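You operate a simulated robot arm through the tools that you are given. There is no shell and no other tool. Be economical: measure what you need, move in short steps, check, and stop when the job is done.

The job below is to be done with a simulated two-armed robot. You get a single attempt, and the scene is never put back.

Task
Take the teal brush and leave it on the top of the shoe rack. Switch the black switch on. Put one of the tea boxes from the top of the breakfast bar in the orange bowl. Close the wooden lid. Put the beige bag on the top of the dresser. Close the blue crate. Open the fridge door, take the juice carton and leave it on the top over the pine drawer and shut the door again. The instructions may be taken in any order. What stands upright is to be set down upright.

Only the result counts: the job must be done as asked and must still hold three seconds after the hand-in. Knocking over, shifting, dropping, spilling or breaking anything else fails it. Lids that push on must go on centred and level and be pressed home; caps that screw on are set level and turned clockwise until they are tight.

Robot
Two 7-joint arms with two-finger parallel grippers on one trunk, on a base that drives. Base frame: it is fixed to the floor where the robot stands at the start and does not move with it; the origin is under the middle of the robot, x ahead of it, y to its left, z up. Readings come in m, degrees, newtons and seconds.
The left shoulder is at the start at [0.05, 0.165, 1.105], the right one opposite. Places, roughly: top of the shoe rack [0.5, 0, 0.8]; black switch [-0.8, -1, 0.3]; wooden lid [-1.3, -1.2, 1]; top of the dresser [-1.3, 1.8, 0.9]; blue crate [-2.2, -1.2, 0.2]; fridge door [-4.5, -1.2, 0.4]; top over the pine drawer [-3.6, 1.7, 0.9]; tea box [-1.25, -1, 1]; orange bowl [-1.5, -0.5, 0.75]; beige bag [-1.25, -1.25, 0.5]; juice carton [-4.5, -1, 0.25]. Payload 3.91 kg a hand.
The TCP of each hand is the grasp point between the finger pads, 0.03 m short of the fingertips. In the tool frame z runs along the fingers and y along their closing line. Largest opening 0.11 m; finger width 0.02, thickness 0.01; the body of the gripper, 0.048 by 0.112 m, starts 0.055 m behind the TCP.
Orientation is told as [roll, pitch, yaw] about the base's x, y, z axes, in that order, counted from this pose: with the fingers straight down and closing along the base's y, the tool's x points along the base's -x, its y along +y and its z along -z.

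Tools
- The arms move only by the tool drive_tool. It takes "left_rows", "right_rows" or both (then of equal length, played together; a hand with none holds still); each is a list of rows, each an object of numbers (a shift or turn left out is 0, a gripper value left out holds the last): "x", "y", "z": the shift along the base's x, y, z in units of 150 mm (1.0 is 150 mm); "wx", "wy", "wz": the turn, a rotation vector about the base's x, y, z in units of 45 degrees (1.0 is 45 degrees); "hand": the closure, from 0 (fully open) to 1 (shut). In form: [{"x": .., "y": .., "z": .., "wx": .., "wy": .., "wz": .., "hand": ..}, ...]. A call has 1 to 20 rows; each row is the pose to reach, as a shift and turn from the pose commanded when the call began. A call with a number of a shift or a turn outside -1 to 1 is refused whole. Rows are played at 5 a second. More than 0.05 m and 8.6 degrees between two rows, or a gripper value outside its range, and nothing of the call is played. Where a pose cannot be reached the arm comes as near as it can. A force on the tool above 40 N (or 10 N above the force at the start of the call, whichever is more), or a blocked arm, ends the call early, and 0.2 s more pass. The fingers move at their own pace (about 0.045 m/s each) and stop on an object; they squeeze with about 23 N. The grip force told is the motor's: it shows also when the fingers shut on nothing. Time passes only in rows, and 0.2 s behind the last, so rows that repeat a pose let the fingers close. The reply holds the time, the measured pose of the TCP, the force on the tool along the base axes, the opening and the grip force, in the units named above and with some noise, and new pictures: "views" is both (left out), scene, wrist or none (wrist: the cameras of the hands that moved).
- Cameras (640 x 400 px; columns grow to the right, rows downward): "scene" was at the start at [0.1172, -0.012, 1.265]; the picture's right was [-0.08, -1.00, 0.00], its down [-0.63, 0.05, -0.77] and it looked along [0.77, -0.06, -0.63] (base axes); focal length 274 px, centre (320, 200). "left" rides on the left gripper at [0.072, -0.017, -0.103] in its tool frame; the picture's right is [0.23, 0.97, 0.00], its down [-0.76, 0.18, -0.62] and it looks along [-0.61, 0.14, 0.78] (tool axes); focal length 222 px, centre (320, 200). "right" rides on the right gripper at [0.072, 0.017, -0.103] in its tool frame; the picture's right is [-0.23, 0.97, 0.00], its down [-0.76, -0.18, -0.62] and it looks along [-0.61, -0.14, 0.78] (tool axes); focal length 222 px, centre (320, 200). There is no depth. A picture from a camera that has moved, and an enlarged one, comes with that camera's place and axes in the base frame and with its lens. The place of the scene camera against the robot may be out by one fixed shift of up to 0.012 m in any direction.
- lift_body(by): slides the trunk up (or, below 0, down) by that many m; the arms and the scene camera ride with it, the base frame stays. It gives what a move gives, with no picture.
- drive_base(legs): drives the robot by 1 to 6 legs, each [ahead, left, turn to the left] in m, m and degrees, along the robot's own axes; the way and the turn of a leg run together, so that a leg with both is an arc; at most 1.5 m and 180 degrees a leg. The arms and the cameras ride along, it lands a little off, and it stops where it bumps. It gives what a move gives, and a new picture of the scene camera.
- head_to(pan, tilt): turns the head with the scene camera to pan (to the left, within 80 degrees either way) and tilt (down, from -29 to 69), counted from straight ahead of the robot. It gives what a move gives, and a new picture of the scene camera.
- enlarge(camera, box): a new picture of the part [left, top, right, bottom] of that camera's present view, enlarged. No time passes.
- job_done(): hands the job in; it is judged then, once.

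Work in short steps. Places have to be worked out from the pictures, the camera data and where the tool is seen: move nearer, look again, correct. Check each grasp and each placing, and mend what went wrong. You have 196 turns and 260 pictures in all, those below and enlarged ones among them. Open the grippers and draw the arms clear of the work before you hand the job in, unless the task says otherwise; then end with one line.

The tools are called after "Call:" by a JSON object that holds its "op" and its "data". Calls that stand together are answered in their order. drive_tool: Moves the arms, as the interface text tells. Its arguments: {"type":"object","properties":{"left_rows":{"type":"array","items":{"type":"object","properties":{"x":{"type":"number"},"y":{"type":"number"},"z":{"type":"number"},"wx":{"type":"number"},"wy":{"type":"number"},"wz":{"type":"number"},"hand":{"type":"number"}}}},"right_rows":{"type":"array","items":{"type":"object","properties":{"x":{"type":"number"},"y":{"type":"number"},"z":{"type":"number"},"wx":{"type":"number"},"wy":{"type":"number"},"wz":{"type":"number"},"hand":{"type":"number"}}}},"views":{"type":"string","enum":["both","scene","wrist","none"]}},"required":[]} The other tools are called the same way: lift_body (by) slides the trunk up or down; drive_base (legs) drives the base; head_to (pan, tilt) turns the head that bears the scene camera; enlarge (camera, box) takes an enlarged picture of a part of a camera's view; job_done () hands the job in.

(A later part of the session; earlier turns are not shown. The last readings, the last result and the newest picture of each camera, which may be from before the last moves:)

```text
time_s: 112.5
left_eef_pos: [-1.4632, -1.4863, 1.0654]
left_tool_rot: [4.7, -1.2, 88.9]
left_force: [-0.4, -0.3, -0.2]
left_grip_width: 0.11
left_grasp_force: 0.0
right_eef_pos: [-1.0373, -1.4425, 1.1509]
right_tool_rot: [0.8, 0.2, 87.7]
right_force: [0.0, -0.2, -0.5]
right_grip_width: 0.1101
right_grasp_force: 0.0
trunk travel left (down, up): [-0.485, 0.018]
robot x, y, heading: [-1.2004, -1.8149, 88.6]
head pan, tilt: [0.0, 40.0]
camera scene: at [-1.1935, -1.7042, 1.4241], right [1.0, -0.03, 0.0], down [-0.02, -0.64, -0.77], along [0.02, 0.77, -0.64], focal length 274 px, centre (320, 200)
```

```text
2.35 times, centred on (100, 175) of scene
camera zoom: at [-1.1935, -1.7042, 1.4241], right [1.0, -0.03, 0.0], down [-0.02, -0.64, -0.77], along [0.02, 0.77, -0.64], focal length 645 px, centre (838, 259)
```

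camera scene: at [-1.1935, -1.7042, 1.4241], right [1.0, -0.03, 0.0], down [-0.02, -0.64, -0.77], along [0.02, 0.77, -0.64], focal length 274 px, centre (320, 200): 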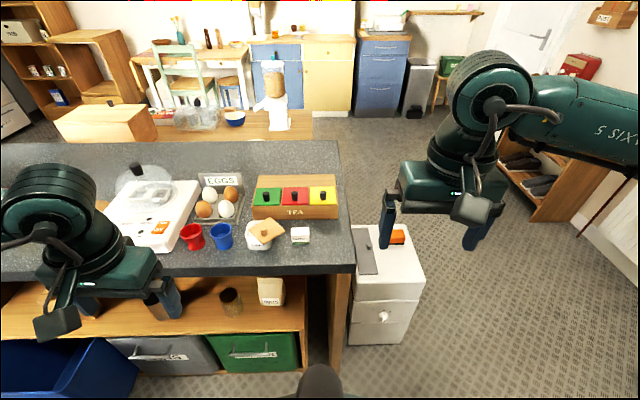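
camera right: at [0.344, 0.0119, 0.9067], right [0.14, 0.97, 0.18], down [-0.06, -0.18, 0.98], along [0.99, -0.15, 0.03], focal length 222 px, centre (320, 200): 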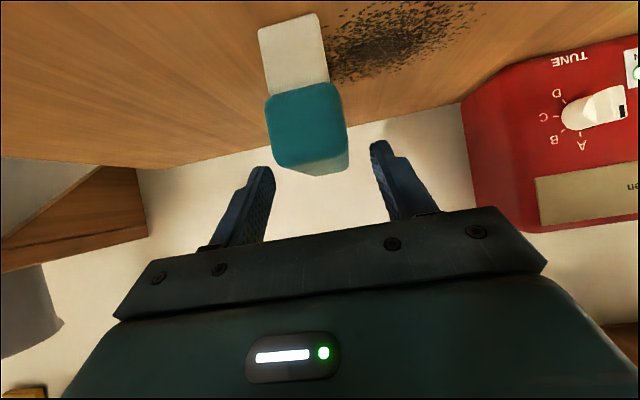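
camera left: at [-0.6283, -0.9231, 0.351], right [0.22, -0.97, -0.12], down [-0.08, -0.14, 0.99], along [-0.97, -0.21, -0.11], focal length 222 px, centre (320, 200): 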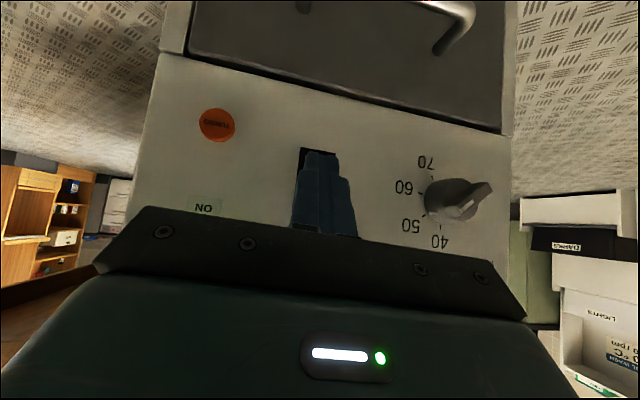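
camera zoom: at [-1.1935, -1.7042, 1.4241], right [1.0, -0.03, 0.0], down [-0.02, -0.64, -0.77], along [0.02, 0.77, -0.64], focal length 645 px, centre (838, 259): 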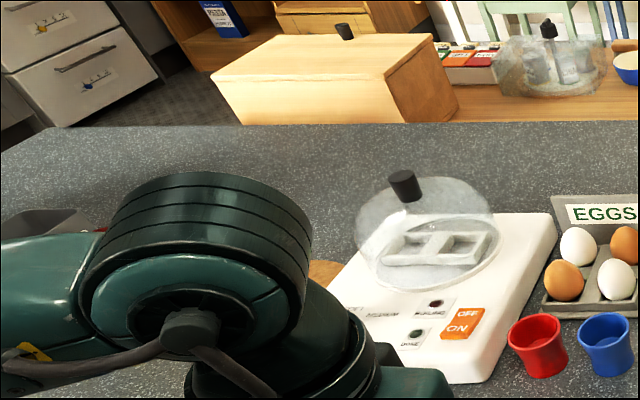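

Zoom more on the TEA caddy and the LEMON box.

Call:
{"op": "enlarge", "data": {"camera": "scene", "box": [245, 170, 345, 250]}}

Call:
{"op": "enlarge", "data": {"camera": "scene", "box": [280, 220, 320, 250]}}

```text
5.00 times, centred on (295, 210) of scene
camera zoom: at [-1.1935, -1.7042, 1.4241], right [1.0, -0.03, 0.0], down [-0.02, -0.64, -0.77], along [0.02, 0.77, -0.64], focal length 1371 px, centre (445, 150)
```

zoom: 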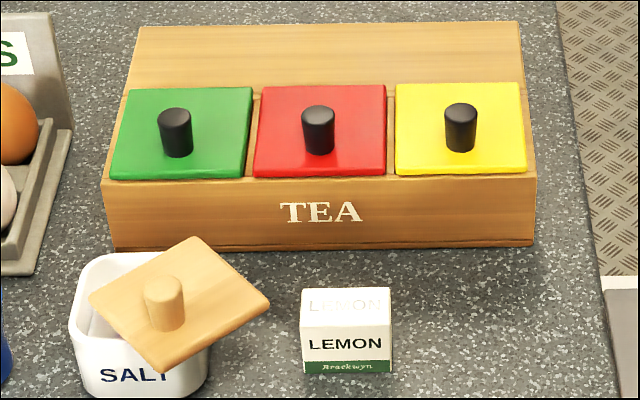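

```text
13.33 times, centred on (300, 235) of scene
camera zoom: at [-1.1935, -1.7042, 1.4241], right [1.0, -0.03, 0.0], down [-0.02, -0.64, -0.77], along [0.02, 0.77, -0.64], focal length 3655 px, centre (587, -267)
```

zoom: 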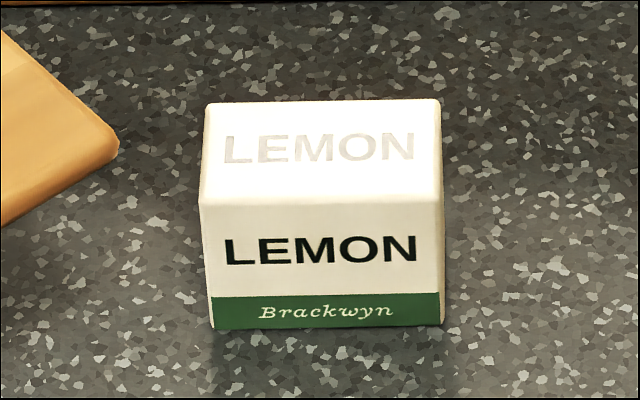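

I check the rest of the bar top for other tea boxes.

Call:
{"op": "head_to", "data": {"pan": 35, "tilt": 35}}

Call:
{"op": "enlarge", "data": {"camera": "scene", "box": [100, 60, 420, 260]}}

```text
time_s: 113.5
left_eef_pos: [-1.4622, -1.4858, 1.0661]
left_tool_rot: [4.7, -1.3, 89.0]
left_force: [0.2, -0.3, 0.1]
left_grip_width: 0.11
left_grasp_force: 0.0
right_eef_pos: [-1.0373, -1.4438, 1.1497]
right_tool_rot: [0.8, 0.2, 87.8]
right_force: [-1.3, 0.1, 0.6]
right_grip_width: 0.1099
right_grasp_force: 0.0
trunk travel left (down, up): [-0.485, 0.018]
robot x, y, heading: [-1.1977, -1.81, 88.5]
head pan, tilt: [35.0, 35.0]
camera scene: at [-1.244, -1.7156, 1.4316], right [0.83, 0.55, 0.0], down [0.32, -0.48, -0.82], along [-0.45, 0.68, -0.57], focal length 274 px, centre (320, 200)
```

scene: 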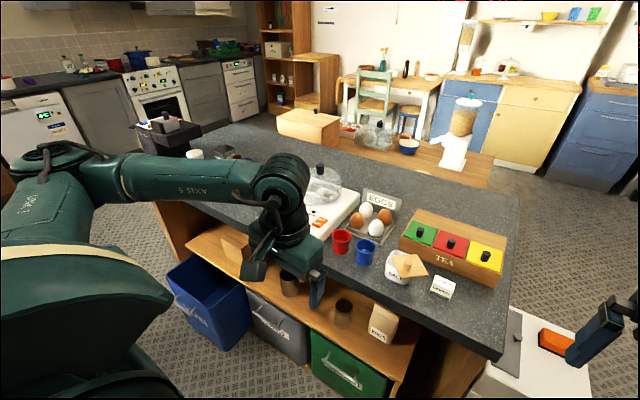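

```text
2.00 times, centred on (260, 160) of scene
camera zoom: at [-1.244, -1.7156, 1.4316], right [0.83, 0.55, 0.0], down [0.32, -0.48, -0.82], along [-0.45, 0.68, -0.57], focal length 548 px, centre (440, 280)
```

zoom: 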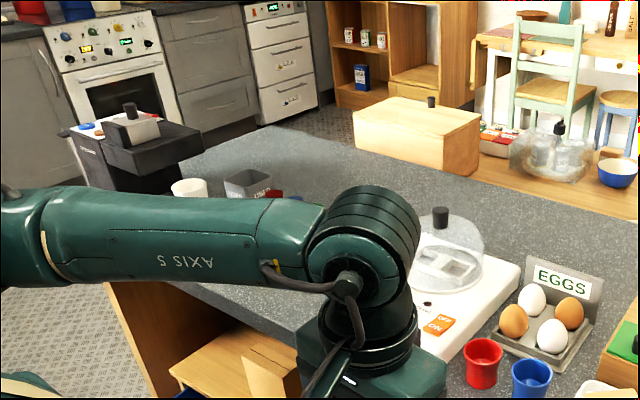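

Lid: a square wooden lid with a knob lies askew on the SALT pot. I move the base slightly and bring the left hand above it, straightened, to look with the wrist camera.

Call:
{"op": "drive_base", "data": {"legs": [[0.09, -0.04, 0]]}}

Call:
{"op": "drive_tool", "data": {"left_rows": [{"x": 0.15, "y": 0.2, "wx": -0.01, "wy": -0.04, "z": 0.08}, {"x": 0.3, "y": 0.4, "wx": -0.028, "wy": -0.105, "z": 0.08}, {"x": 0.45, "y": 0.6, "wx": -0.028, "wy": -0.105, "z": 0.08}, {"x": 0.6, "y": 0.8, "wx": -0.028, "wy": -0.105, "z": 0.08}, {"x": 0.73, "y": 0.93, "wx": -0.028, "wy": -0.105, "z": 0.08}], "views": "wrist"}}

Call:
{"op": "head_to", "data": {"pan": 0, "tilt": 40}}

```text
time_s: 114.7
left_eef_pos: [-1.4193, -1.3965, 1.0653]
left_tool_rot: [4.7, -1.2, 89.1]
left_force: [0.5, 0.6, -0.4]
left_grip_width: 0.11
left_grasp_force: 0.0
right_eef_pos: [-0.9944, -1.3535, 1.1502]
right_tool_rot: [0.8, 0.3, 87.6]
right_force: [-0.5, -0.2, 0.1]
right_grip_width: 0.1099
right_grasp_force: 0.0
trunk travel left (down, up): [-0.485, 0.018]
robot x, y, heading: [-1.1521, -1.726, 88.3]
head pan, tilt: [35.0, 35.0]
camera scene: at [-1.2012, -1.6263, 1.4316], right [0.84, 0.55, 0.0], down [0.32, -0.48, -0.82], along [-0.45, 0.68, -0.57], focal length 274 px, centre (320, 200)
```

scene: 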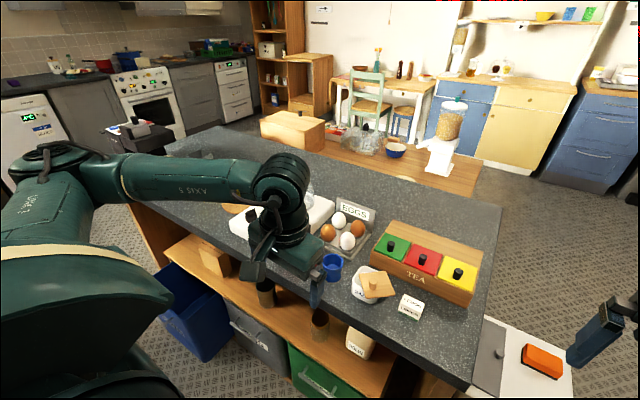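

```text
time_s: 115.9
left_eef_pos: [-1.3088, -1.2611, 1.0788]
left_tool_rot: [0.0, 0.1, 89.1]
left_force: [0.0, 0.3, -0.1]
left_grip_width: 0.1101
left_grasp_force: 0.1
right_eef_pos: [-0.9952, -1.3539, 1.1502]
right_tool_rot: [0.8, 0.2, 87.7]
right_force: [-0.1, 0.8, 0.7]
right_grip_width: 0.11
right_grasp_force: 0.0
trunk travel left (down, up): [-0.485, 0.018]
robot x, y, heading: [-1.1537, -1.7226, 88.6]
head pan, tilt: [35.0, 35.0]
camera left: at [-1.2937, -1.3322, 1.1815], right [-0.98, -0.21, 0.0], down [-0.16, 0.76, 0.62], along [-0.13, 0.61, -0.78], focal length 222 px, centre (320, 200)
```

left: 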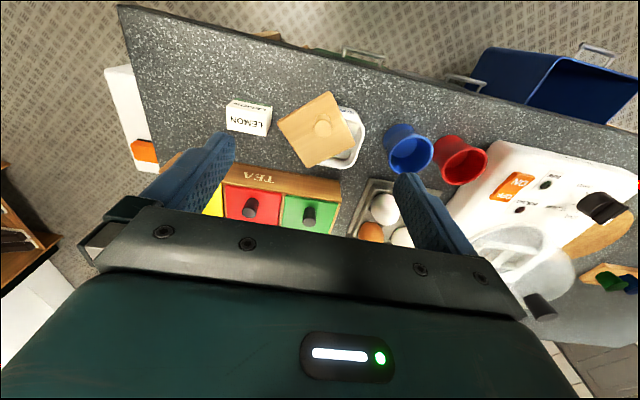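

```text
time_s: 116.9
left_eef_pos: [-1.3101, -1.2595, 1.0793]
left_tool_rot: [0.0, -0.1, 89.0]
left_force: [-0.1, 0.0, -0.1]
left_grip_width: 0.11
left_grasp_force: 0.1
right_eef_pos: [-0.9953, -1.3547, 1.1496]
right_tool_rot: [0.8, 0.2, 87.7]
right_force: [0.5, -0.4, -0.5]
right_grip_width: 0.1103
right_grasp_force: 0.0
trunk travel left (down, up): [-0.485, 0.018]
robot x, y, heading: [-1.1568, -1.7224, 88.3]
head pan, tilt: [0.0, 40.0]
camera scene: at [-1.1508, -1.6157, 1.4241], right [1.0, -0.03, 0.0], down [-0.02, -0.64, -0.77], along [0.02, 0.77, -0.64], focal length 274 px, centre (320, 200)
```

scene: 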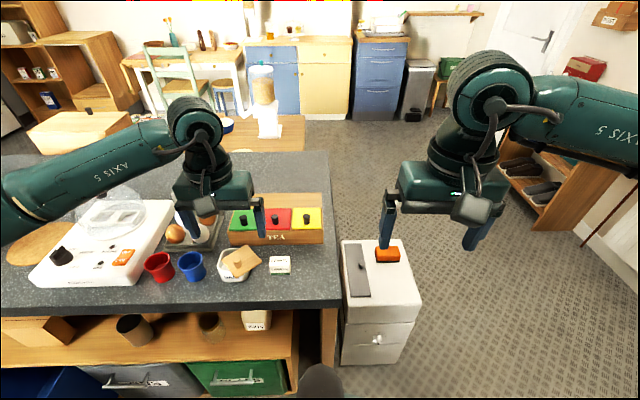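

Lower the left hand 50 mm over the lid for a closer, parallax view.

Call:
{"op": "drive_tool", "data": {"left_rows": [{"z": -0.17, "y": 0.05, "hand": 0.3}, {"z": -0.33, "y": 0.1, "hand": 0.4}], "views": "wrist"}}

Call:
{"op": "enlarge", "data": {"camera": "left", "box": [200, 60, 440, 210]}}

Call:
{"op": "enlarge", "data": {"camera": "scene", "box": [180, 210, 310, 300]}}

```text
time_s: 117.5
left_eef_pos: [-1.311, -1.2458, 1.0293]
left_tool_rot: [0.0, 0.1, 89.1]
left_force: [-0.3, 0.1, -0.6]
left_grip_width: 0.0659
left_grasp_force: 0.1
right_eef_pos: [-0.9949, -1.3545, 1.1511]
right_tool_rot: [0.9, 0.1, 87.7]
right_force: [-1.2, -0.3, 0.8]
right_grip_width: 0.1101
right_grasp_force: 0.0
trunk travel left (down, up): [-0.485, 0.018]
robot x, y, heading: [-1.155, -1.7245, 88.4]
head pan, tilt: [0.0, 40.0]
camera left: at [-1.2935, -1.3179, 1.1308], right [-0.98, -0.21, 0.0], down [-0.17, 0.76, 0.62], along [-0.13, 0.61, -0.78], focal length 222 px, centre (320, 200)
```

left: 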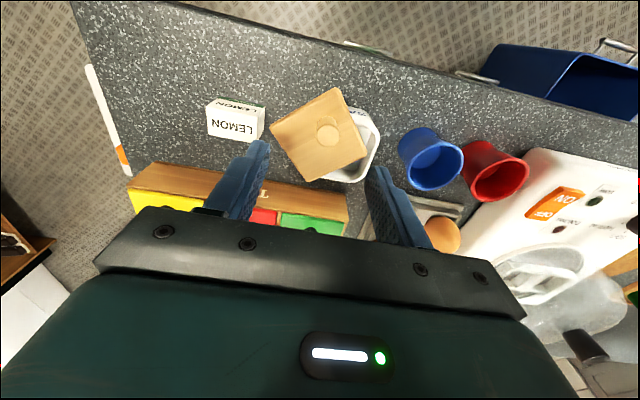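

```text
2.67 times, centred on (320, 135) of left
camera zoom: at [-1.2935, -1.3179, 1.1308], right [-0.98, -0.21, 0.0], down [-0.17, 0.76, 0.62], along [-0.13, 0.61, -0.78], focal length 592 px, centre (320, 373)
```

zoom: 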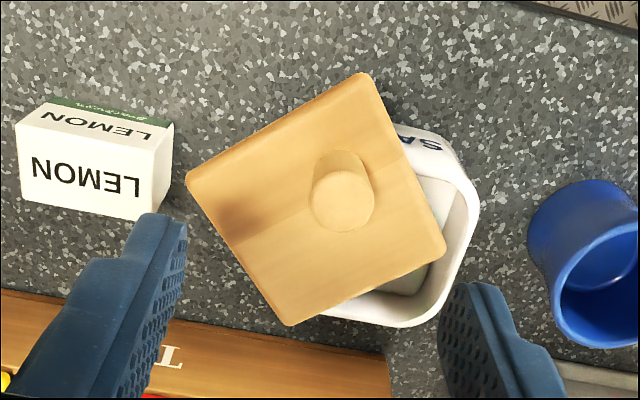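

```text
4.44 times, centred on (245, 255) of scene
camera zoom: at [-1.1507, -1.6155, 1.4241], right [1.0, -0.03, 0.0], down [-0.02, -0.64, -0.77], along [0.02, 0.77, -0.64], focal length 1218 px, centre (653, -44)
```

zoom: 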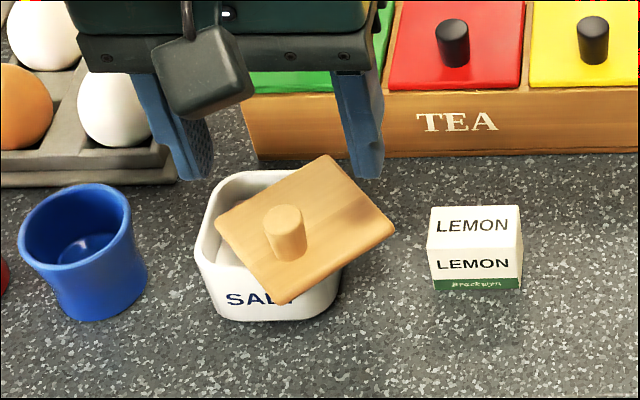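

Triangulation puts the knob top at about (-1.314, -1.250, 0.962). I lower the narrowed fingers around the knob stepwise.

Call:
{"op": "drive_tool", "data": {"left_rows": [{"x": -0.02, "y": -0.03, "z": -0.15, "hand": 0.5}, {"x": -0.02, "y": -0.03, "z": -0.27, "hand": 0.55}], "views": "both"}}

Call:
{"op": "enlarge", "data": {"camera": "left", "box": [200, 60, 440, 210]}}

Call:
{"op": "enlarge", "data": {"camera": "scene", "box": [180, 210, 310, 300]}}

```text
time_s: 118.1
left_eef_pos: [-1.3119, -1.249, 0.9867]
left_tool_rot: [-0.1, 0.1, 89.0]
left_force: [-0.6, -0.2, 0.8]
left_grip_width: 0.0498
left_grasp_force: 0.1
right_eef_pos: [-0.9949, -1.3548, 1.1512]
right_tool_rot: [0.8, 0.2, 87.7]
right_force: [-0.4, -0.2, 0.0]
right_grip_width: 0.1101
right_grasp_force: 0.1
trunk travel left (down, up): [-0.485, 0.018]
robot x, y, heading: [-1.1541, -1.7236, 88.2]
head pan, tilt: [0.0, 40.0]
camera scene: at [-1.1507, -1.6156, 1.4241], right [1.0, -0.03, 0.0], down [-0.02, -0.64, -0.77], along [0.02, 0.77, -0.64], focal length 274 px, centre (320, 200)
camera left: at [-1.2961, -1.3214, 1.0897], right [-0.98, -0.21, 0.0], down [-0.17, 0.76, 0.62], along [-0.13, 0.61, -0.78], focal length 222 px, centre (320, 200)
```

scene: 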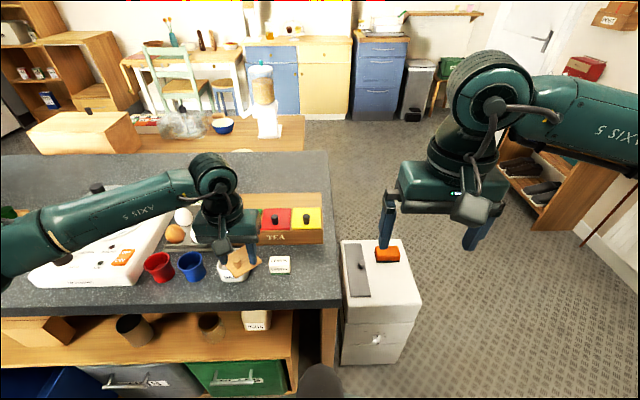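
left: 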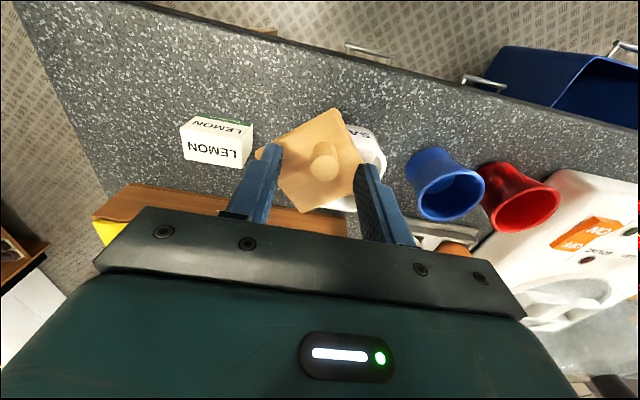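

```text
2.67 times, centred on (320, 135) of left
camera zoom: at [-1.2961, -1.3214, 1.0897], right [-0.98, -0.21, 0.0], down [-0.17, 0.76, 0.62], along [-0.13, 0.61, -0.78], focal length 592 px, centre (320, 373)
```

zoom: 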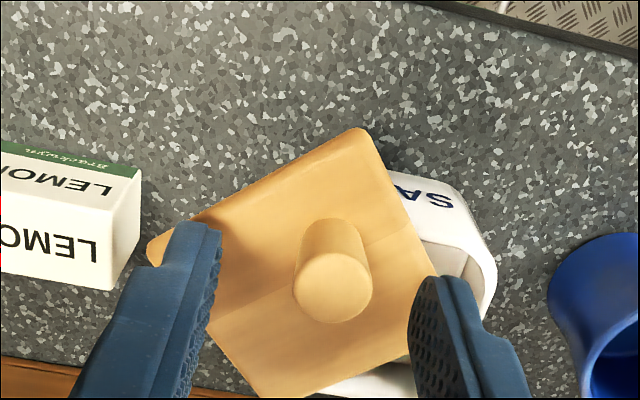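

```text
4.44 times, centred on (245, 255) of scene
camera zoom: at [-1.1507, -1.6156, 1.4241], right [1.0, -0.03, 0.0], down [-0.02, -0.64, -0.77], along [0.02, 0.77, -0.64], focal length 1218 px, centre (653, -44)
```

zoom: 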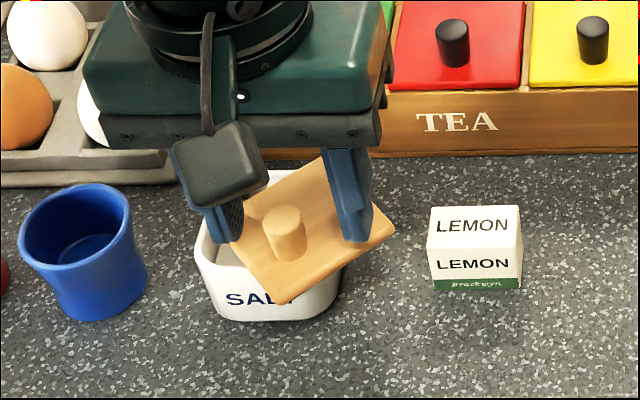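

Refined: knob top at about (-1.311, -1.259, 0.975). I shift −y by 10 mm and close on the knob.

Call:
{"op": "drive_tool", "data": {"left_rows": [{"y": -0.067}, {"y": -0.067, "hand": 0.8}, {"y": -0.067, "hand": 1}, {"y": -0.067, "hand": 1}], "views": "wrist"}}

Call:
{"op": "enlarge", "data": {"camera": "scene", "box": [180, 210, 310, 300]}}

```text
time_s: 119.1
left_eef_pos: [-1.3123, -1.2587, 0.9882]
left_tool_rot: [-0.1, 0.0, 89.1]
left_force: [-0.5, -0.4, -0.9]
left_grip_width: 0.017
left_grasp_force: 38.1
right_eef_pos: [-0.995, -1.3557, 1.1512]
right_tool_rot: [0.7, 0.2, 87.7]
right_force: [-0.2, 0.8, -0.2]
right_grip_width: 0.11
right_grasp_force: 0.0
trunk travel left (down, up): [-0.485, 0.018]
robot x, y, heading: [-1.1512, -1.7229, 88.5]
head pan, tilt: [0.0, 40.0]
camera left: at [-1.2961, -1.331, 1.0901], right [-0.98, -0.21, 0.0], down [-0.17, 0.76, 0.62], along [-0.13, 0.61, -0.78], focal length 222 px, centre (320, 200)
```

left: 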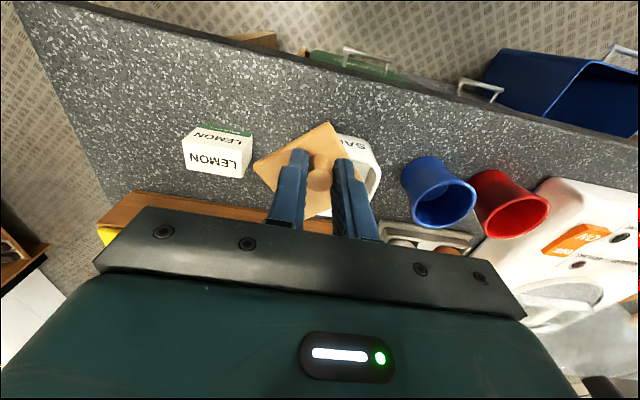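

```text
4.44 times, centred on (245, 255) of scene
camera zoom: at [-1.1507, -1.6156, 1.4241], right [1.0, -0.03, 0.0], down [-0.02, -0.64, -0.77], along [0.02, 0.77, -0.64], focal length 1218 px, centre (653, -44)
```

zoom: 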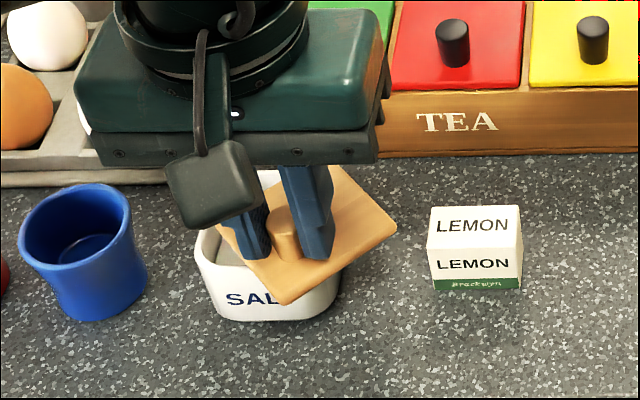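

Gripped on the knob (17 mm). I lift 60 mm and rotate about z by about −35° to line up, then look at the pot.

Call:
{"op": "drive_tool", "data": {"left_rows": [{"z": 0.1}, {"z": 0.25}, {"z": 0.4}, {"z": 0.4, "wz": -0.18}, {"z": 0.4, "wz": -0.36}, {"z": 0.4, "wz": -0.54}, {"z": 0.4, "wz": -0.72}, {"z": 0.4, "wz": -0.8}], "views": "wrist"}}

Call:
{"op": "enlarge", "data": {"camera": "left", "box": [200, 60, 440, 210]}}

Call:
{"op": "enlarge", "data": {"camera": "scene", "box": [180, 200, 310, 290]}}

```text
time_s: 119.5
left_eef_pos: [-1.3137, -1.2583, 0.989]
left_tool_rot: [0.5, 0.8, 89.2]
left_force: [0.0, 11.9, -16.7]
left_grip_width: 0.0169
left_grasp_force: 45.0
right_eef_pos: [-0.9939, -1.3526, 1.1493]
right_tool_rot: [0.8, 0.3, 87.7]
right_force: [-0.5, 0.2, 0.2]
right_grip_width: 0.1099
right_grasp_force: 0.1
trunk travel left (down, up): [-0.485, 0.018]
robot x, y, heading: [-1.1579, -1.724, 88.4]
head pan, tilt: [0.0, 40.0]
stopped in row 1 (left hand): the force on the tool passed its limit (the readings are from after the stop); the commanded pose is now the measured one
camera left: at [-1.2973, -1.3296, 1.0918], right [-0.98, -0.21, 0.01], down [-0.16, 0.77, 0.62], along [-0.14, 0.6, -0.79], focal length 222 px, centre (320, 200)
```

left: 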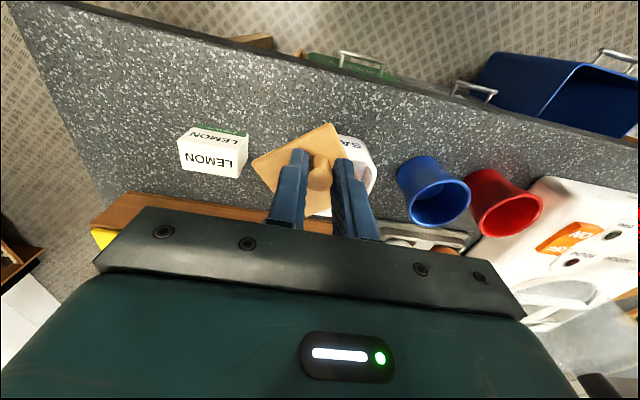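

```text
2.67 times, centred on (320, 135) of left
camera zoom: at [-1.2973, -1.3296, 1.0918], right [-0.98, -0.21, 0.01], down [-0.16, 0.77, 0.62], along [-0.14, 0.6, -0.79], focal length 592 px, centre (320, 373)
```

zoom: 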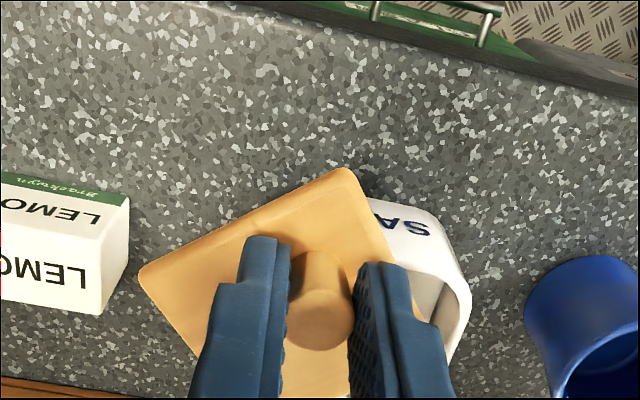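

```text
4.44 times, centred on (245, 245) of scene
camera zoom: at [-1.1503, -1.6131, 1.4237], right [1.0, -0.03, 0.0], down [-0.02, -0.64, -0.76], along [0.02, 0.76, -0.64], focal length 1218 px, centre (653, 0)
```

zoom: 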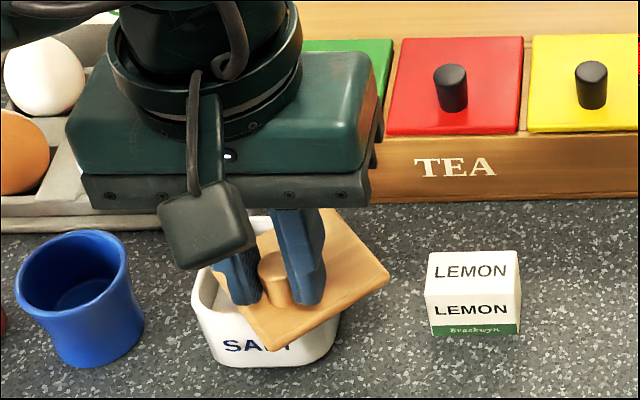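

Lifting is resisted (17 N) – the lid is a swivel lid pinned near its back-right corner, so it must be swung clockwise (viewed from above) about that pin. I loosen the fingers and push the knob towards −x.

Call:
{"op": "drive_tool", "data": {"left_rows": [{"hand": 0.73, "z": -0.005}, {"hand": 0.73, "z": -0.005}, {"x": -0.06, "y": 0.01}, {"x": -0.1, "y": 0.02}, {"x": -0.14, "y": 0.04}, {"x": -0.175, "y": 0.05}], "views": "wrist"}}

Call:
{"op": "enlarge", "data": {"camera": "scene", "box": [180, 200, 310, 290]}}

Call:
{"op": "enlarge", "data": {"camera": "left", "box": [200, 60, 440, 210]}}

```text
time_s: 120.9
left_eef_pos: [-1.3411, -1.2529, 0.9909]
left_tool_rot: [0.4, 0.7, 89.1]
left_force: [0.2, 0.3, 0.3]
left_grip_width: 0.0296
left_grasp_force: 0.2
right_eef_pos: [-0.9951, -1.3547, 1.1509]
right_tool_rot: [0.8, 0.1, 87.7]
right_force: [0.2, -0.1, -0.8]
right_grip_width: 0.1099
right_grasp_force: 0.1
trunk travel left (down, up): [-0.485, 0.018]
robot x, y, heading: [-1.1548, -1.7264, 88.4]
head pan, tilt: [0.0, 40.0]
camera left: at [-1.324, -1.3246, 1.0946], right [-0.98, -0.21, 0.01], down [-0.16, 0.77, 0.62], along [-0.14, 0.6, -0.79], focal length 222 px, centre (320, 200)
```

left: 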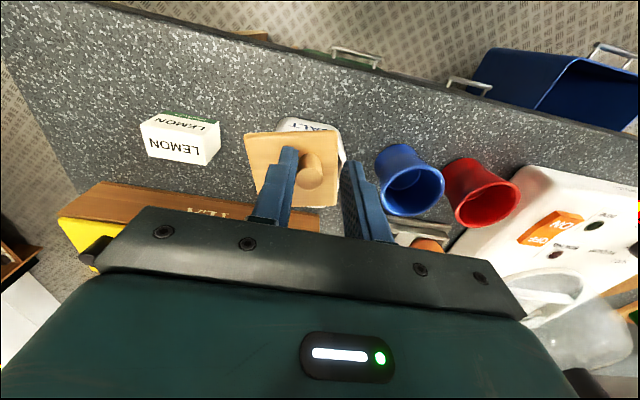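

```text
4.44 times, centred on (245, 245) of scene
camera zoom: at [-1.1507, -1.6157, 1.4241], right [1.0, -0.03, 0.0], down [-0.02, -0.64, -0.77], along [0.02, 0.77, -0.64], focal length 1218 px, centre (653, 0)
```

zoom: 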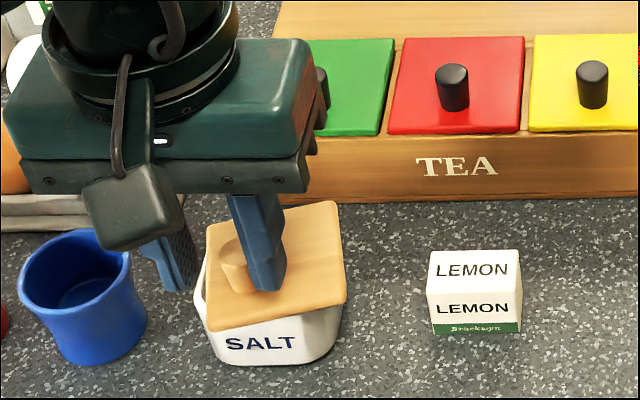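

```text
2.67 times, centred on (320, 135) of left
camera zoom: at [-1.324, -1.3246, 1.0946], right [-0.98, -0.21, 0.01], down [-0.16, 0.77, 0.62], along [-0.14, 0.6, -0.79], focal length 592 px, centre (320, 373)
```

zoom: 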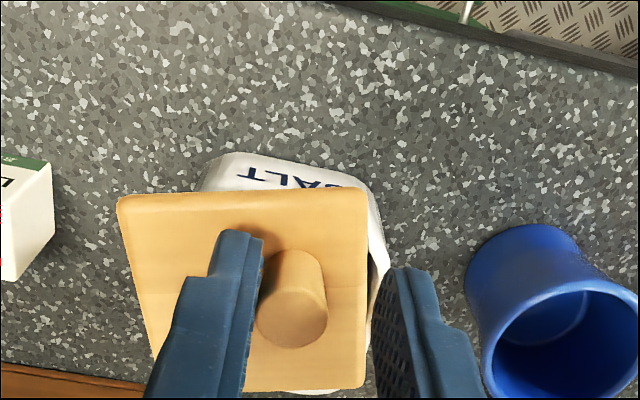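

The lid swings as expected; about 8° remain. I push another few mm.

Call:
{"op": "drive_tool", "data": {"left_rows": [{"x": -0.025, "y": 0.02}, {"x": -0.045, "y": 0.035}], "views": "none"}}

Call:
{"op": "enlarge", "data": {"camera": "scene", "box": [200, 220, 280, 290]}}

Call:
{"op": "enlarge", "data": {"camera": "left", "box": [200, 90, 440, 240]}}

```text
time_s: 121.5
left_eef_pos: [-1.347, -1.2472, 0.992]
left_tool_rot: [0.5, 0.7, 89.2]
left_force: [-0.1, -0.3, -0.3]
left_grip_width: 0.0297
left_grasp_force: 0.1
right_eef_pos: [-0.9947, -1.3549, 1.1497]
right_tool_rot: [0.8, 0.2, 87.7]
right_force: [0.1, 0.1, 0.5]
right_grip_width: 0.11
right_grasp_force: 0.0
trunk travel left (down, up): [-0.485, 0.018]
robot x, y, heading: [-1.1535, -1.7262, 88.3]
head pan, tilt: [0.0, 40.0]
```

```text
5.71 times, centred on (240, 255) of scene
camera zoom: at [-1.1506, -1.6157, 1.4241], right [1.0, -0.03, 0.0], down [-0.02, -0.64, -0.77], along [0.02, 0.77, -0.64], focal length 1566 px, centre (777, -114)
```

zoom: 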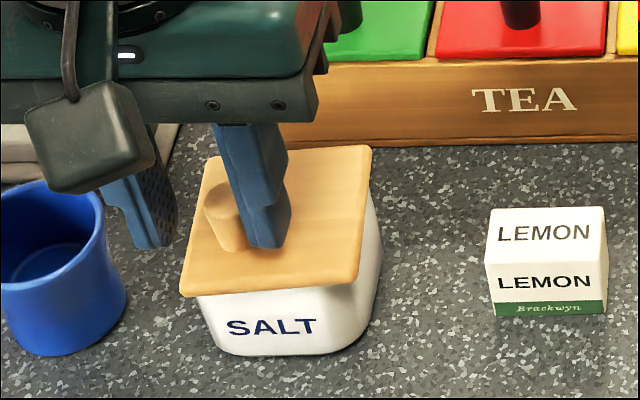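

```text
2.67 times, centred on (320, 165) of left
camera zoom: at [-1.3305, -1.319, 1.0941], right [-0.98, -0.21, 0.01], down [-0.16, 0.77, 0.62], along [-0.14, 0.6, -0.79], focal length 592 px, centre (320, 293)
```

zoom: 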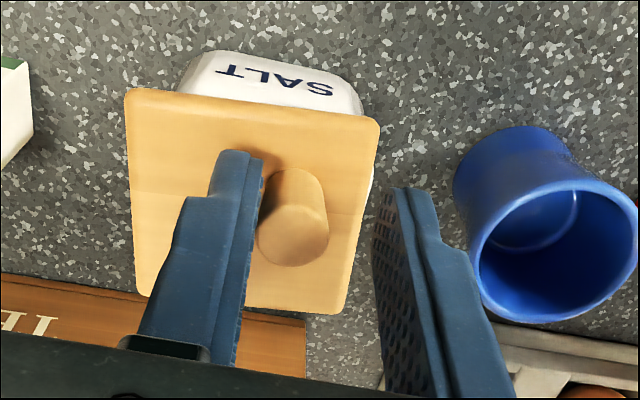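

Nearly aligned. I lift the hand away and inspect lid alignment without occlusion.

Call:
{"op": "drive_tool", "data": {"left_rows": [{"x": -0.05, "z": 0.2}, {"x": -0.05, "z": 0.5}, {"x": -0.2, "y": -0.1, "z": 0.7}], "views": "none"}}

Call:
{"op": "enlarge", "data": {"camera": "scene", "box": [200, 220, 280, 290]}}

Call:
{"op": "enlarge", "data": {"camera": "left", "box": [160, 40, 400, 190]}}

```text
time_s: 122.3
left_eef_pos: [-1.3774, -1.2638, 1.0959]
left_tool_rot: [0.5, 0.7, 89.0]
left_force: [0.3, -0.1, 0.3]
left_grip_width: 0.0297
left_grasp_force: 0.0
right_eef_pos: [-0.9948, -1.3551, 1.1513]
right_tool_rot: [0.7, 0.1, 87.6]
right_force: [-0.1, 0.2, 0.5]
right_grip_width: 0.11
right_grasp_force: 0.0
trunk travel left (down, up): [-0.485, 0.018]
robot x, y, heading: [-1.157, -1.7232, 88.3]
head pan, tilt: [0.0, 40.0]
```

```text
5.71 times, centred on (240, 255) of scene
camera zoom: at [-1.1515, -1.6165, 1.4242], right [1.0, -0.03, 0.0], down [-0.02, -0.64, -0.77], along [0.02, 0.77, -0.64], focal length 1566 px, centre (777, -114)
```

zoom: 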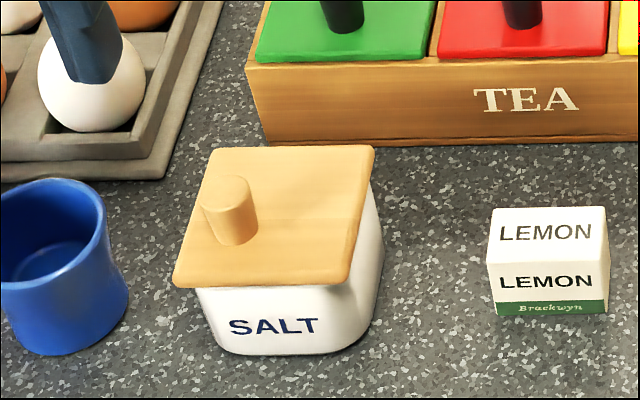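

```text
2.67 times, centred on (280, 115) of left
camera zoom: at [-1.3604, -1.3354, 1.1989], right [-0.98, -0.21, 0.01], down [-0.16, 0.77, 0.62], along [-0.14, 0.6, -0.79], focal length 592 px, centre (427, 427)
```

zoom: 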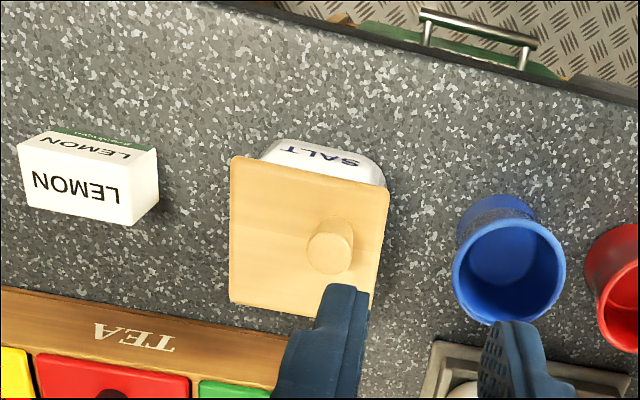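

The lid now sits squarely on the pot (edges parallel, overhang even). Next the LEMON tea box with the right hand; left hand moves out of the way.

Call:
{"op": "drive_tool", "data": {"right_rows": [{"x": -0.25, "y": 0.1}, {"x": -0.5, "y": 0.25}, {"x": -0.75, "y": 0.4}, {"x": -1, "y": 0.5}], "left_rows": [{"x": -0.2, "y": -0.1, "z": 0.1}, {"x": -0.4, "y": -0.2, "z": 0.2}, {"x": -0.6, "y": -0.4, "z": 0.2}, {"x": -0.8, "y": -0.6, "z": 0.2}], "views": "none"}}

Call:
{"op": "drive_tool", "data": {"right_rows": [{"x": -0.25, "y": 0.1}, {"x": -0.5, "y": 0.2, "z": -0.1}, {"x": -0.5, "y": 0.2, "z": -0.35}, {"x": -0.5, "y": 0.2, "z": -0.55}], "views": "both"}}

```text
time_s: 123.3
left_eef_pos: [-1.4979, -1.3535, 1.1268]
left_tool_rot: [0.4, 0.6, 89.0]
left_force: [-0.2, -0.1, 0.0]
left_grip_width: 0.0297
left_grasp_force: 0.0
right_eef_pos: [-1.1449, -1.2816, 1.1508]
right_tool_rot: [0.8, 0.1, 87.7]
right_force: [-0.6, -0.6, 0.8]
right_grip_width: 0.1099
right_grasp_force: 0.0
trunk travel left (down, up): [-0.485, 0.018]
robot x, y, heading: [-1.1575, -1.7263, 88.4]
head pan, tilt: [0.0, 40.0]
```

```text
time_s: 124.3
left_eef_pos: [-1.4959, -1.3524, 1.1257]
left_tool_rot: [0.4, 0.6, 88.9]
left_force: [0.5, 0.4, -0.4]
left_grip_width: 0.0294
left_grasp_force: 0.1
right_eef_pos: [-1.2175, -1.2472, 1.0677]
right_tool_rot: [0.8, 0.1, 87.7]
right_force: [0.4, 0.1, 0.5]
right_grip_width: 0.1101
right_grasp_force: 0.1
trunk travel left (down, up): [-0.485, 0.018]
robot x, y, heading: [-1.157, -1.7258, 88.3]
head pan, tilt: [0.0, 40.0]
camera scene: at [-1.1507, -1.6155, 1.4241], right [1.0, -0.03, 0.0], down [-0.02, -0.64, -0.77], along [0.02, 0.77, -0.64], focal length 274 px, centre (320, 200)
camera right: at [-1.2377, -1.3192, 1.1702], right [-0.96, 0.27, 0.01], down [0.22, 0.76, 0.62], along [0.16, 0.6, -0.79], focal length 222 px, centre (320, 200)
```

scene: 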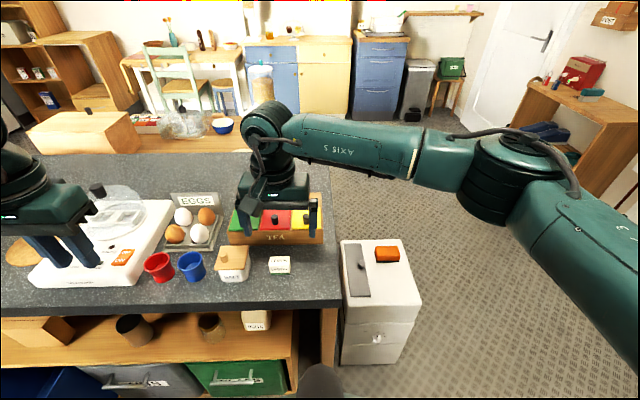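
right: 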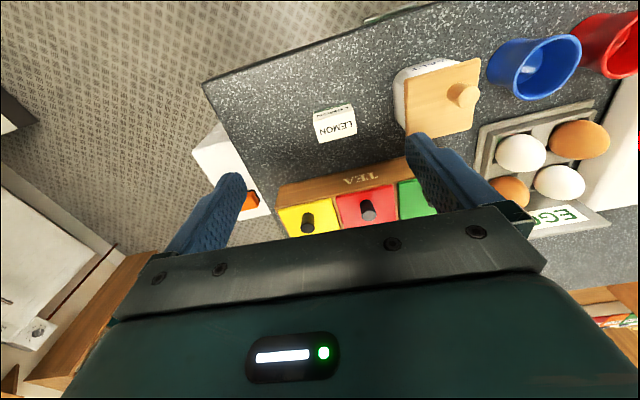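

LEMON estimate (-1.234,-1.232). I centre over it and lower to 1.0 m, then re-look.

Call:
{"op": "drive_tool", "data": {"right_rows": [{"x": -0.11, "y": 0.1, "z": -0.15, "hand": 0.2}, {"x": -0.11, "y": 0.1, "z": -0.43, "hand": 0.25}], "views": "wrist"}}

Call:
{"op": "enlarge", "data": {"camera": "scene", "box": [240, 220, 320, 280]}}

```text
time_s: 124.9
left_eef_pos: [-1.4954, -1.3533, 1.1259]
left_tool_rot: [0.4, 0.7, 89.0]
left_force: [-0.2, -0.4, -0.9]
left_grip_width: 0.0296
left_grasp_force: 0.1
right_eef_pos: [-1.236, -1.2337, 1.0009]
right_tool_rot: [0.8, 0.2, 87.7]
right_force: [0.1, -1.1, 0.2]
right_grip_width: 0.0826
right_grasp_force: 0.1
trunk travel left (down, up): [-0.485, 0.018]
robot x, y, heading: [-1.1575, -1.7242, 88.2]
head pan, tilt: [0.0, 40.0]
camera right: at [-1.2548, -1.3054, 1.1036], right [-0.96, 0.27, 0.01], down [0.22, 0.76, 0.62], along [0.16, 0.6, -0.79], focal length 222 px, centre (320, 200)
```

right: 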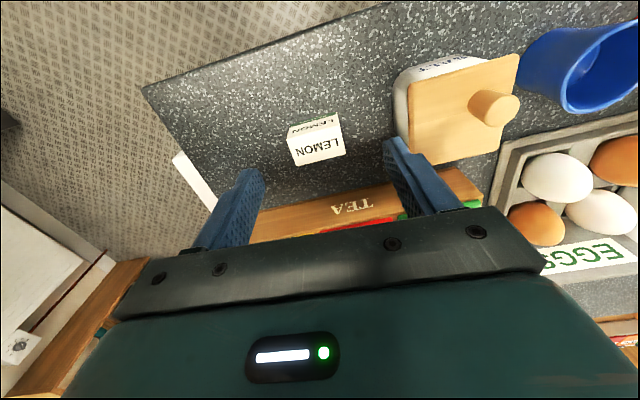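

```text
6.67 times, centred on (280, 250) of scene
camera zoom: at [-1.1501, -1.6155, 1.4241], right [1.0, -0.03, 0.0], down [-0.02, -0.64, -0.77], along [0.02, 0.77, -0.64], focal length 1827 px, centre (587, -133)
```

zoom: 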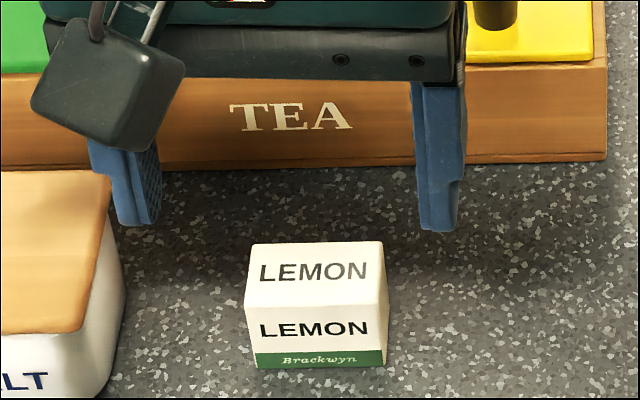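

Top face centre triangulates to (-1.2355,-1.230,0.94), matching the TCP. I narrow slightly, descend and close.

Call:
{"op": "drive_tool", "data": {"right_rows": [{"y": 0.02, "z": -0.12, "hand": 0.36}, {"y": 0.02, "z": -0.3, "hand": 0.36}, {"y": 0.02, "z": -0.44, "hand": 0.36}, {"y": 0.02, "z": -0.44, "hand": 0.8}, {"y": 0.02, "z": -0.44, "hand": 1}, {"y": 0.02, "z": -0.44, "hand": 1}], "views": "wrist"}}

```text
time_s: 126.3
left_eef_pos: [-1.4965, -1.3534, 1.1251]
left_tool_rot: [0.4, 0.7, 89.1]
left_force: [0.7, -0.4, -0.6]
left_grip_width: 0.0298
left_grasp_force: 0.1
right_eef_pos: [-1.2365, -1.2326, 0.9363]
right_tool_rot: [0.7, 0.2, 87.5]
right_force: [-0.2, 0.7, -0.3]
right_grip_width: 0.0432
right_grasp_force: 23.0
trunk travel left (down, up): [-0.485, 0.018]
robot x, y, heading: [-1.1518, -1.7218, 88.3]
head pan, tilt: [0.0, 40.0]
camera right: at [-1.2557, -1.3033, 1.0404], right [-0.96, 0.27, 0.01], down [0.22, 0.76, 0.62], along [0.16, 0.6, -0.79], focal length 222 px, centre (320, 200)
```

right: 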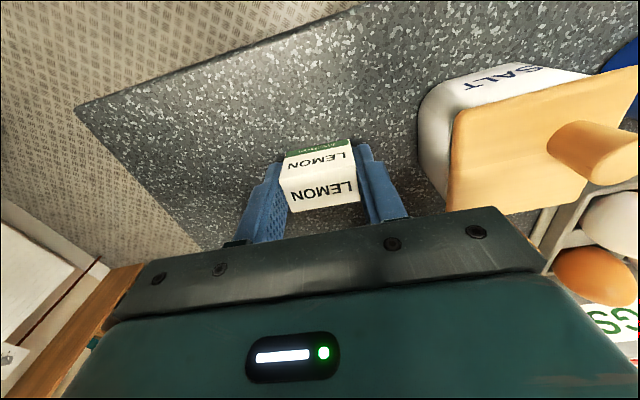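

Box gripped (43 mm). I lift it and draw the hand back over the aisle side.

Call:
{"op": "drive_tool", "data": {"right_rows": [{"z": 0.1}, {"z": 0.3}, {"z": 0.5}, {"z": 0.7}, {"z": 0.9}, {"z": 1}, {"z": 1, "y": -0.2}, {"z": 1, "y": -0.4}, {"z": 1, "y": -0.6, "x": 0.1}, {"z": 1, "y": -0.8, "x": 0.2}, {"z": 1, "y": -1, "x": 0.3}], "views": "wrist"}}

Call:
{"op": "head_to", "data": {"pan": 20, "tilt": 60}}

```text
time_s: 128.7
left_eef_pos: [-1.4962, -1.3536, 1.1263]
left_tool_rot: [0.4, 0.7, 89.0]
left_force: [-0.1, -0.2, -0.1]
left_grip_width: 0.0296
left_grasp_force: 0.1
right_eef_pos: [-1.1913, -1.3829, 1.0878]
right_tool_rot: [0.7, 0.3, 87.6]
right_force: [-0.1, 0.1, -1.3]
right_grip_width: 0.043
right_grasp_force: 23.0
trunk travel left (down, up): [-0.485, 0.018]
robot x, y, heading: [-1.1594, -1.7245, 88.3]
head pan, tilt: [0.0, 40.0]
camera right: at [-1.2113, -1.4547, 1.1903], right [-0.96, 0.27, 0.01], down [0.22, 0.75, 0.62], along [0.16, 0.6, -0.79], focal length 222 px, centre (320, 200)
```

right: 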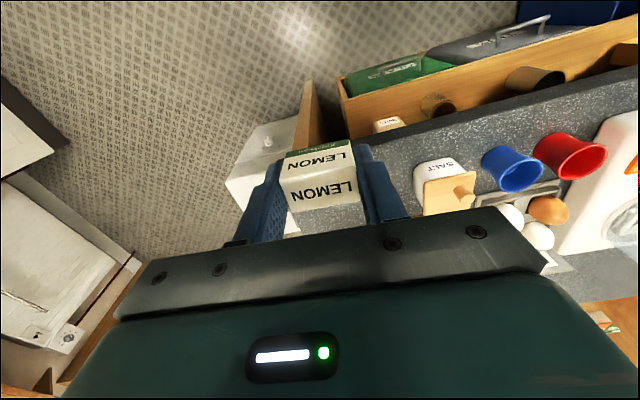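

```text
time_s: 129.5
left_eef_pos: [-1.4969, -1.3535, 1.1272]
left_tool_rot: [0.5, 0.7, 89.1]
left_force: [-0.3, -0.1, 0.2]
left_grip_width: 0.0297
left_grasp_force: 0.0
right_eef_pos: [-1.1916, -1.3826, 1.0878]
right_tool_rot: [0.8, 0.2, 87.7]
right_force: [-0.5, -0.5, -0.4]
right_grip_width: 0.0432
right_grasp_force: 23.1
trunk travel left (down, up): [-0.485, 0.018]
robot x, y, heading: [-1.1545, -1.7245, 88.6]
head pan, tilt: [20.0, 60.0]
camera scene: at [-1.1739, -1.6373, 1.3974], right [0.95, 0.31, 0.0], down [0.27, -0.82, -0.5], along [-0.16, 0.48, -0.87], focal length 274 px, centre (320, 200)
```

scene: 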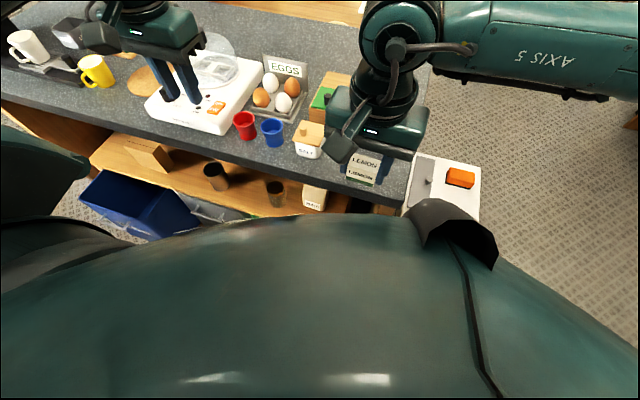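

I back off 0.35 m and lower the trunk to look at the shelf with the ROLLS bag and the crates.

Call:
{"op": "drive_base", "data": {"legs": [[-0.35, 0.1, 0]]}}

Call:
{"op": "lift_body", "data": {"by": -0.4}}

Call:
{"op": "head_to", "data": {"pan": 0, "tilt": 30}}

Call:
{"op": "enlarge", "data": {"camera": "scene", "box": [180, 130, 380, 255]}}

```text
time_s: 131.8
left_eef_pos: [-1.6074, -1.7017, 1.1273]
left_tool_rot: [0.4, 0.7, 89.0]
left_force: [0.0, 0.8, -0.2]
left_grip_width: 0.03
left_grasp_force: 0.1
right_eef_pos: [-1.3033, -1.7307, 1.0884]
right_tool_rot: [0.8, 0.2, 87.6]
right_force: [0.1, -0.7, -0.4]
right_grip_width: 0.0428
right_grasp_force: 23.0
trunk travel left (down, up): [-0.485, 0.018]
robot x, y, heading: [-1.2663, -2.0716, 88.3]
head pan, tilt: [20.0, 60.0]
camera scene: at [-1.2847, -1.9855, 1.3974], right [0.95, 0.31, 0.0], down [0.27, -0.82, -0.5], along [-0.16, 0.47, -0.87], focal length 274 px, centre (320, 200)
```

scene: 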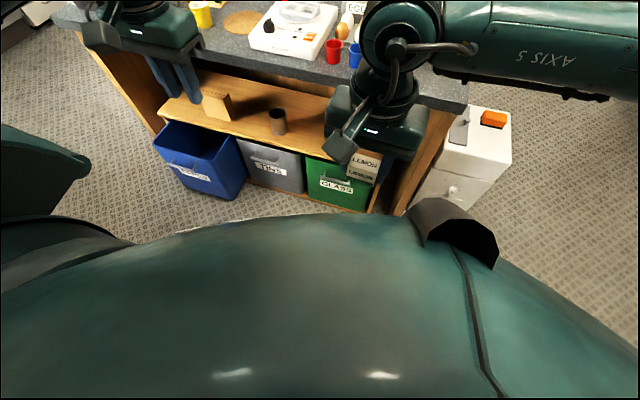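

```text
time_s: 135.7
left_eef_pos: [-1.6067, -1.7002, 0.7251]
left_tool_rot: [0.4, 0.8, 88.9]
left_force: [0.6, 0.4, -0.5]
left_grip_width: 0.0295
left_grasp_force: 0.2
right_eef_pos: [-1.3023, -1.7297, 0.6887]
right_tool_rot: [0.9, 0.2, 87.6]
right_force: [-0.1, -0.4, -0.5]
right_grip_width: 0.0432
right_grasp_force: 22.6
trunk travel left (down, up): [-0.085, 0.418]
robot x, y, heading: [-1.2672, -2.0726, 88.2]
head pan, tilt: [20.0, 60.0]
```

```text
time_s: 136.6
left_eef_pos: [-1.6069, -1.7015, 0.7265]
left_tool_rot: [0.4, 0.7, 89.0]
left_force: [-0.8, 0.5, 1.1]
left_grip_width: 0.0298
left_grasp_force: 0.1
right_eef_pos: [-1.3024, -1.7305, 0.6872]
right_tool_rot: [0.7, 0.3, 87.6]
right_force: [0.4, -0.2, -0.4]
right_grip_width: 0.0431
right_grasp_force: 23.1
trunk travel left (down, up): [-0.085, 0.418]
robot x, y, heading: [-1.2682, -2.0738, 88.3]
head pan, tilt: [0.0, 30.0]
camera scene: at [-1.261, -1.9579, 1.0394], right [1.0, -0.03, 0.0], down [-0.01, -0.5, -0.87], along [0.02, 0.87, -0.5], focal length 274 px, centre (320, 200)
```

scene: 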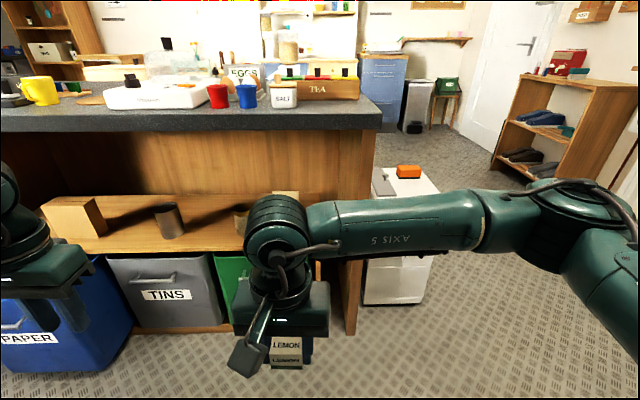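

```text
3.20 times, centred on (280, 192) of scene
camera zoom: at [-1.261, -1.9579, 1.0394], right [1.0, -0.03, 0.0], down [-0.01, -0.5, -0.87], along [0.02, 0.87, -0.5], focal length 877 px, centre (448, 224)
```

zoom: 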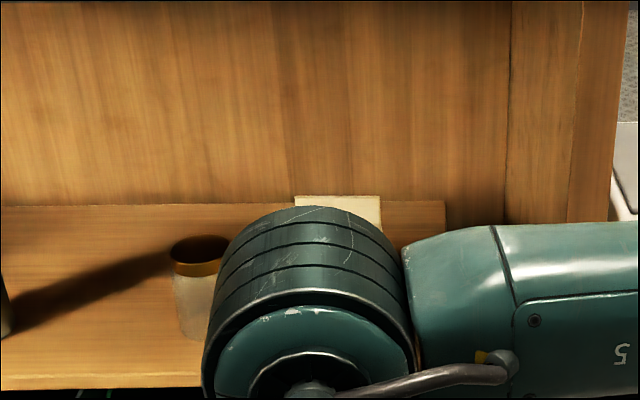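

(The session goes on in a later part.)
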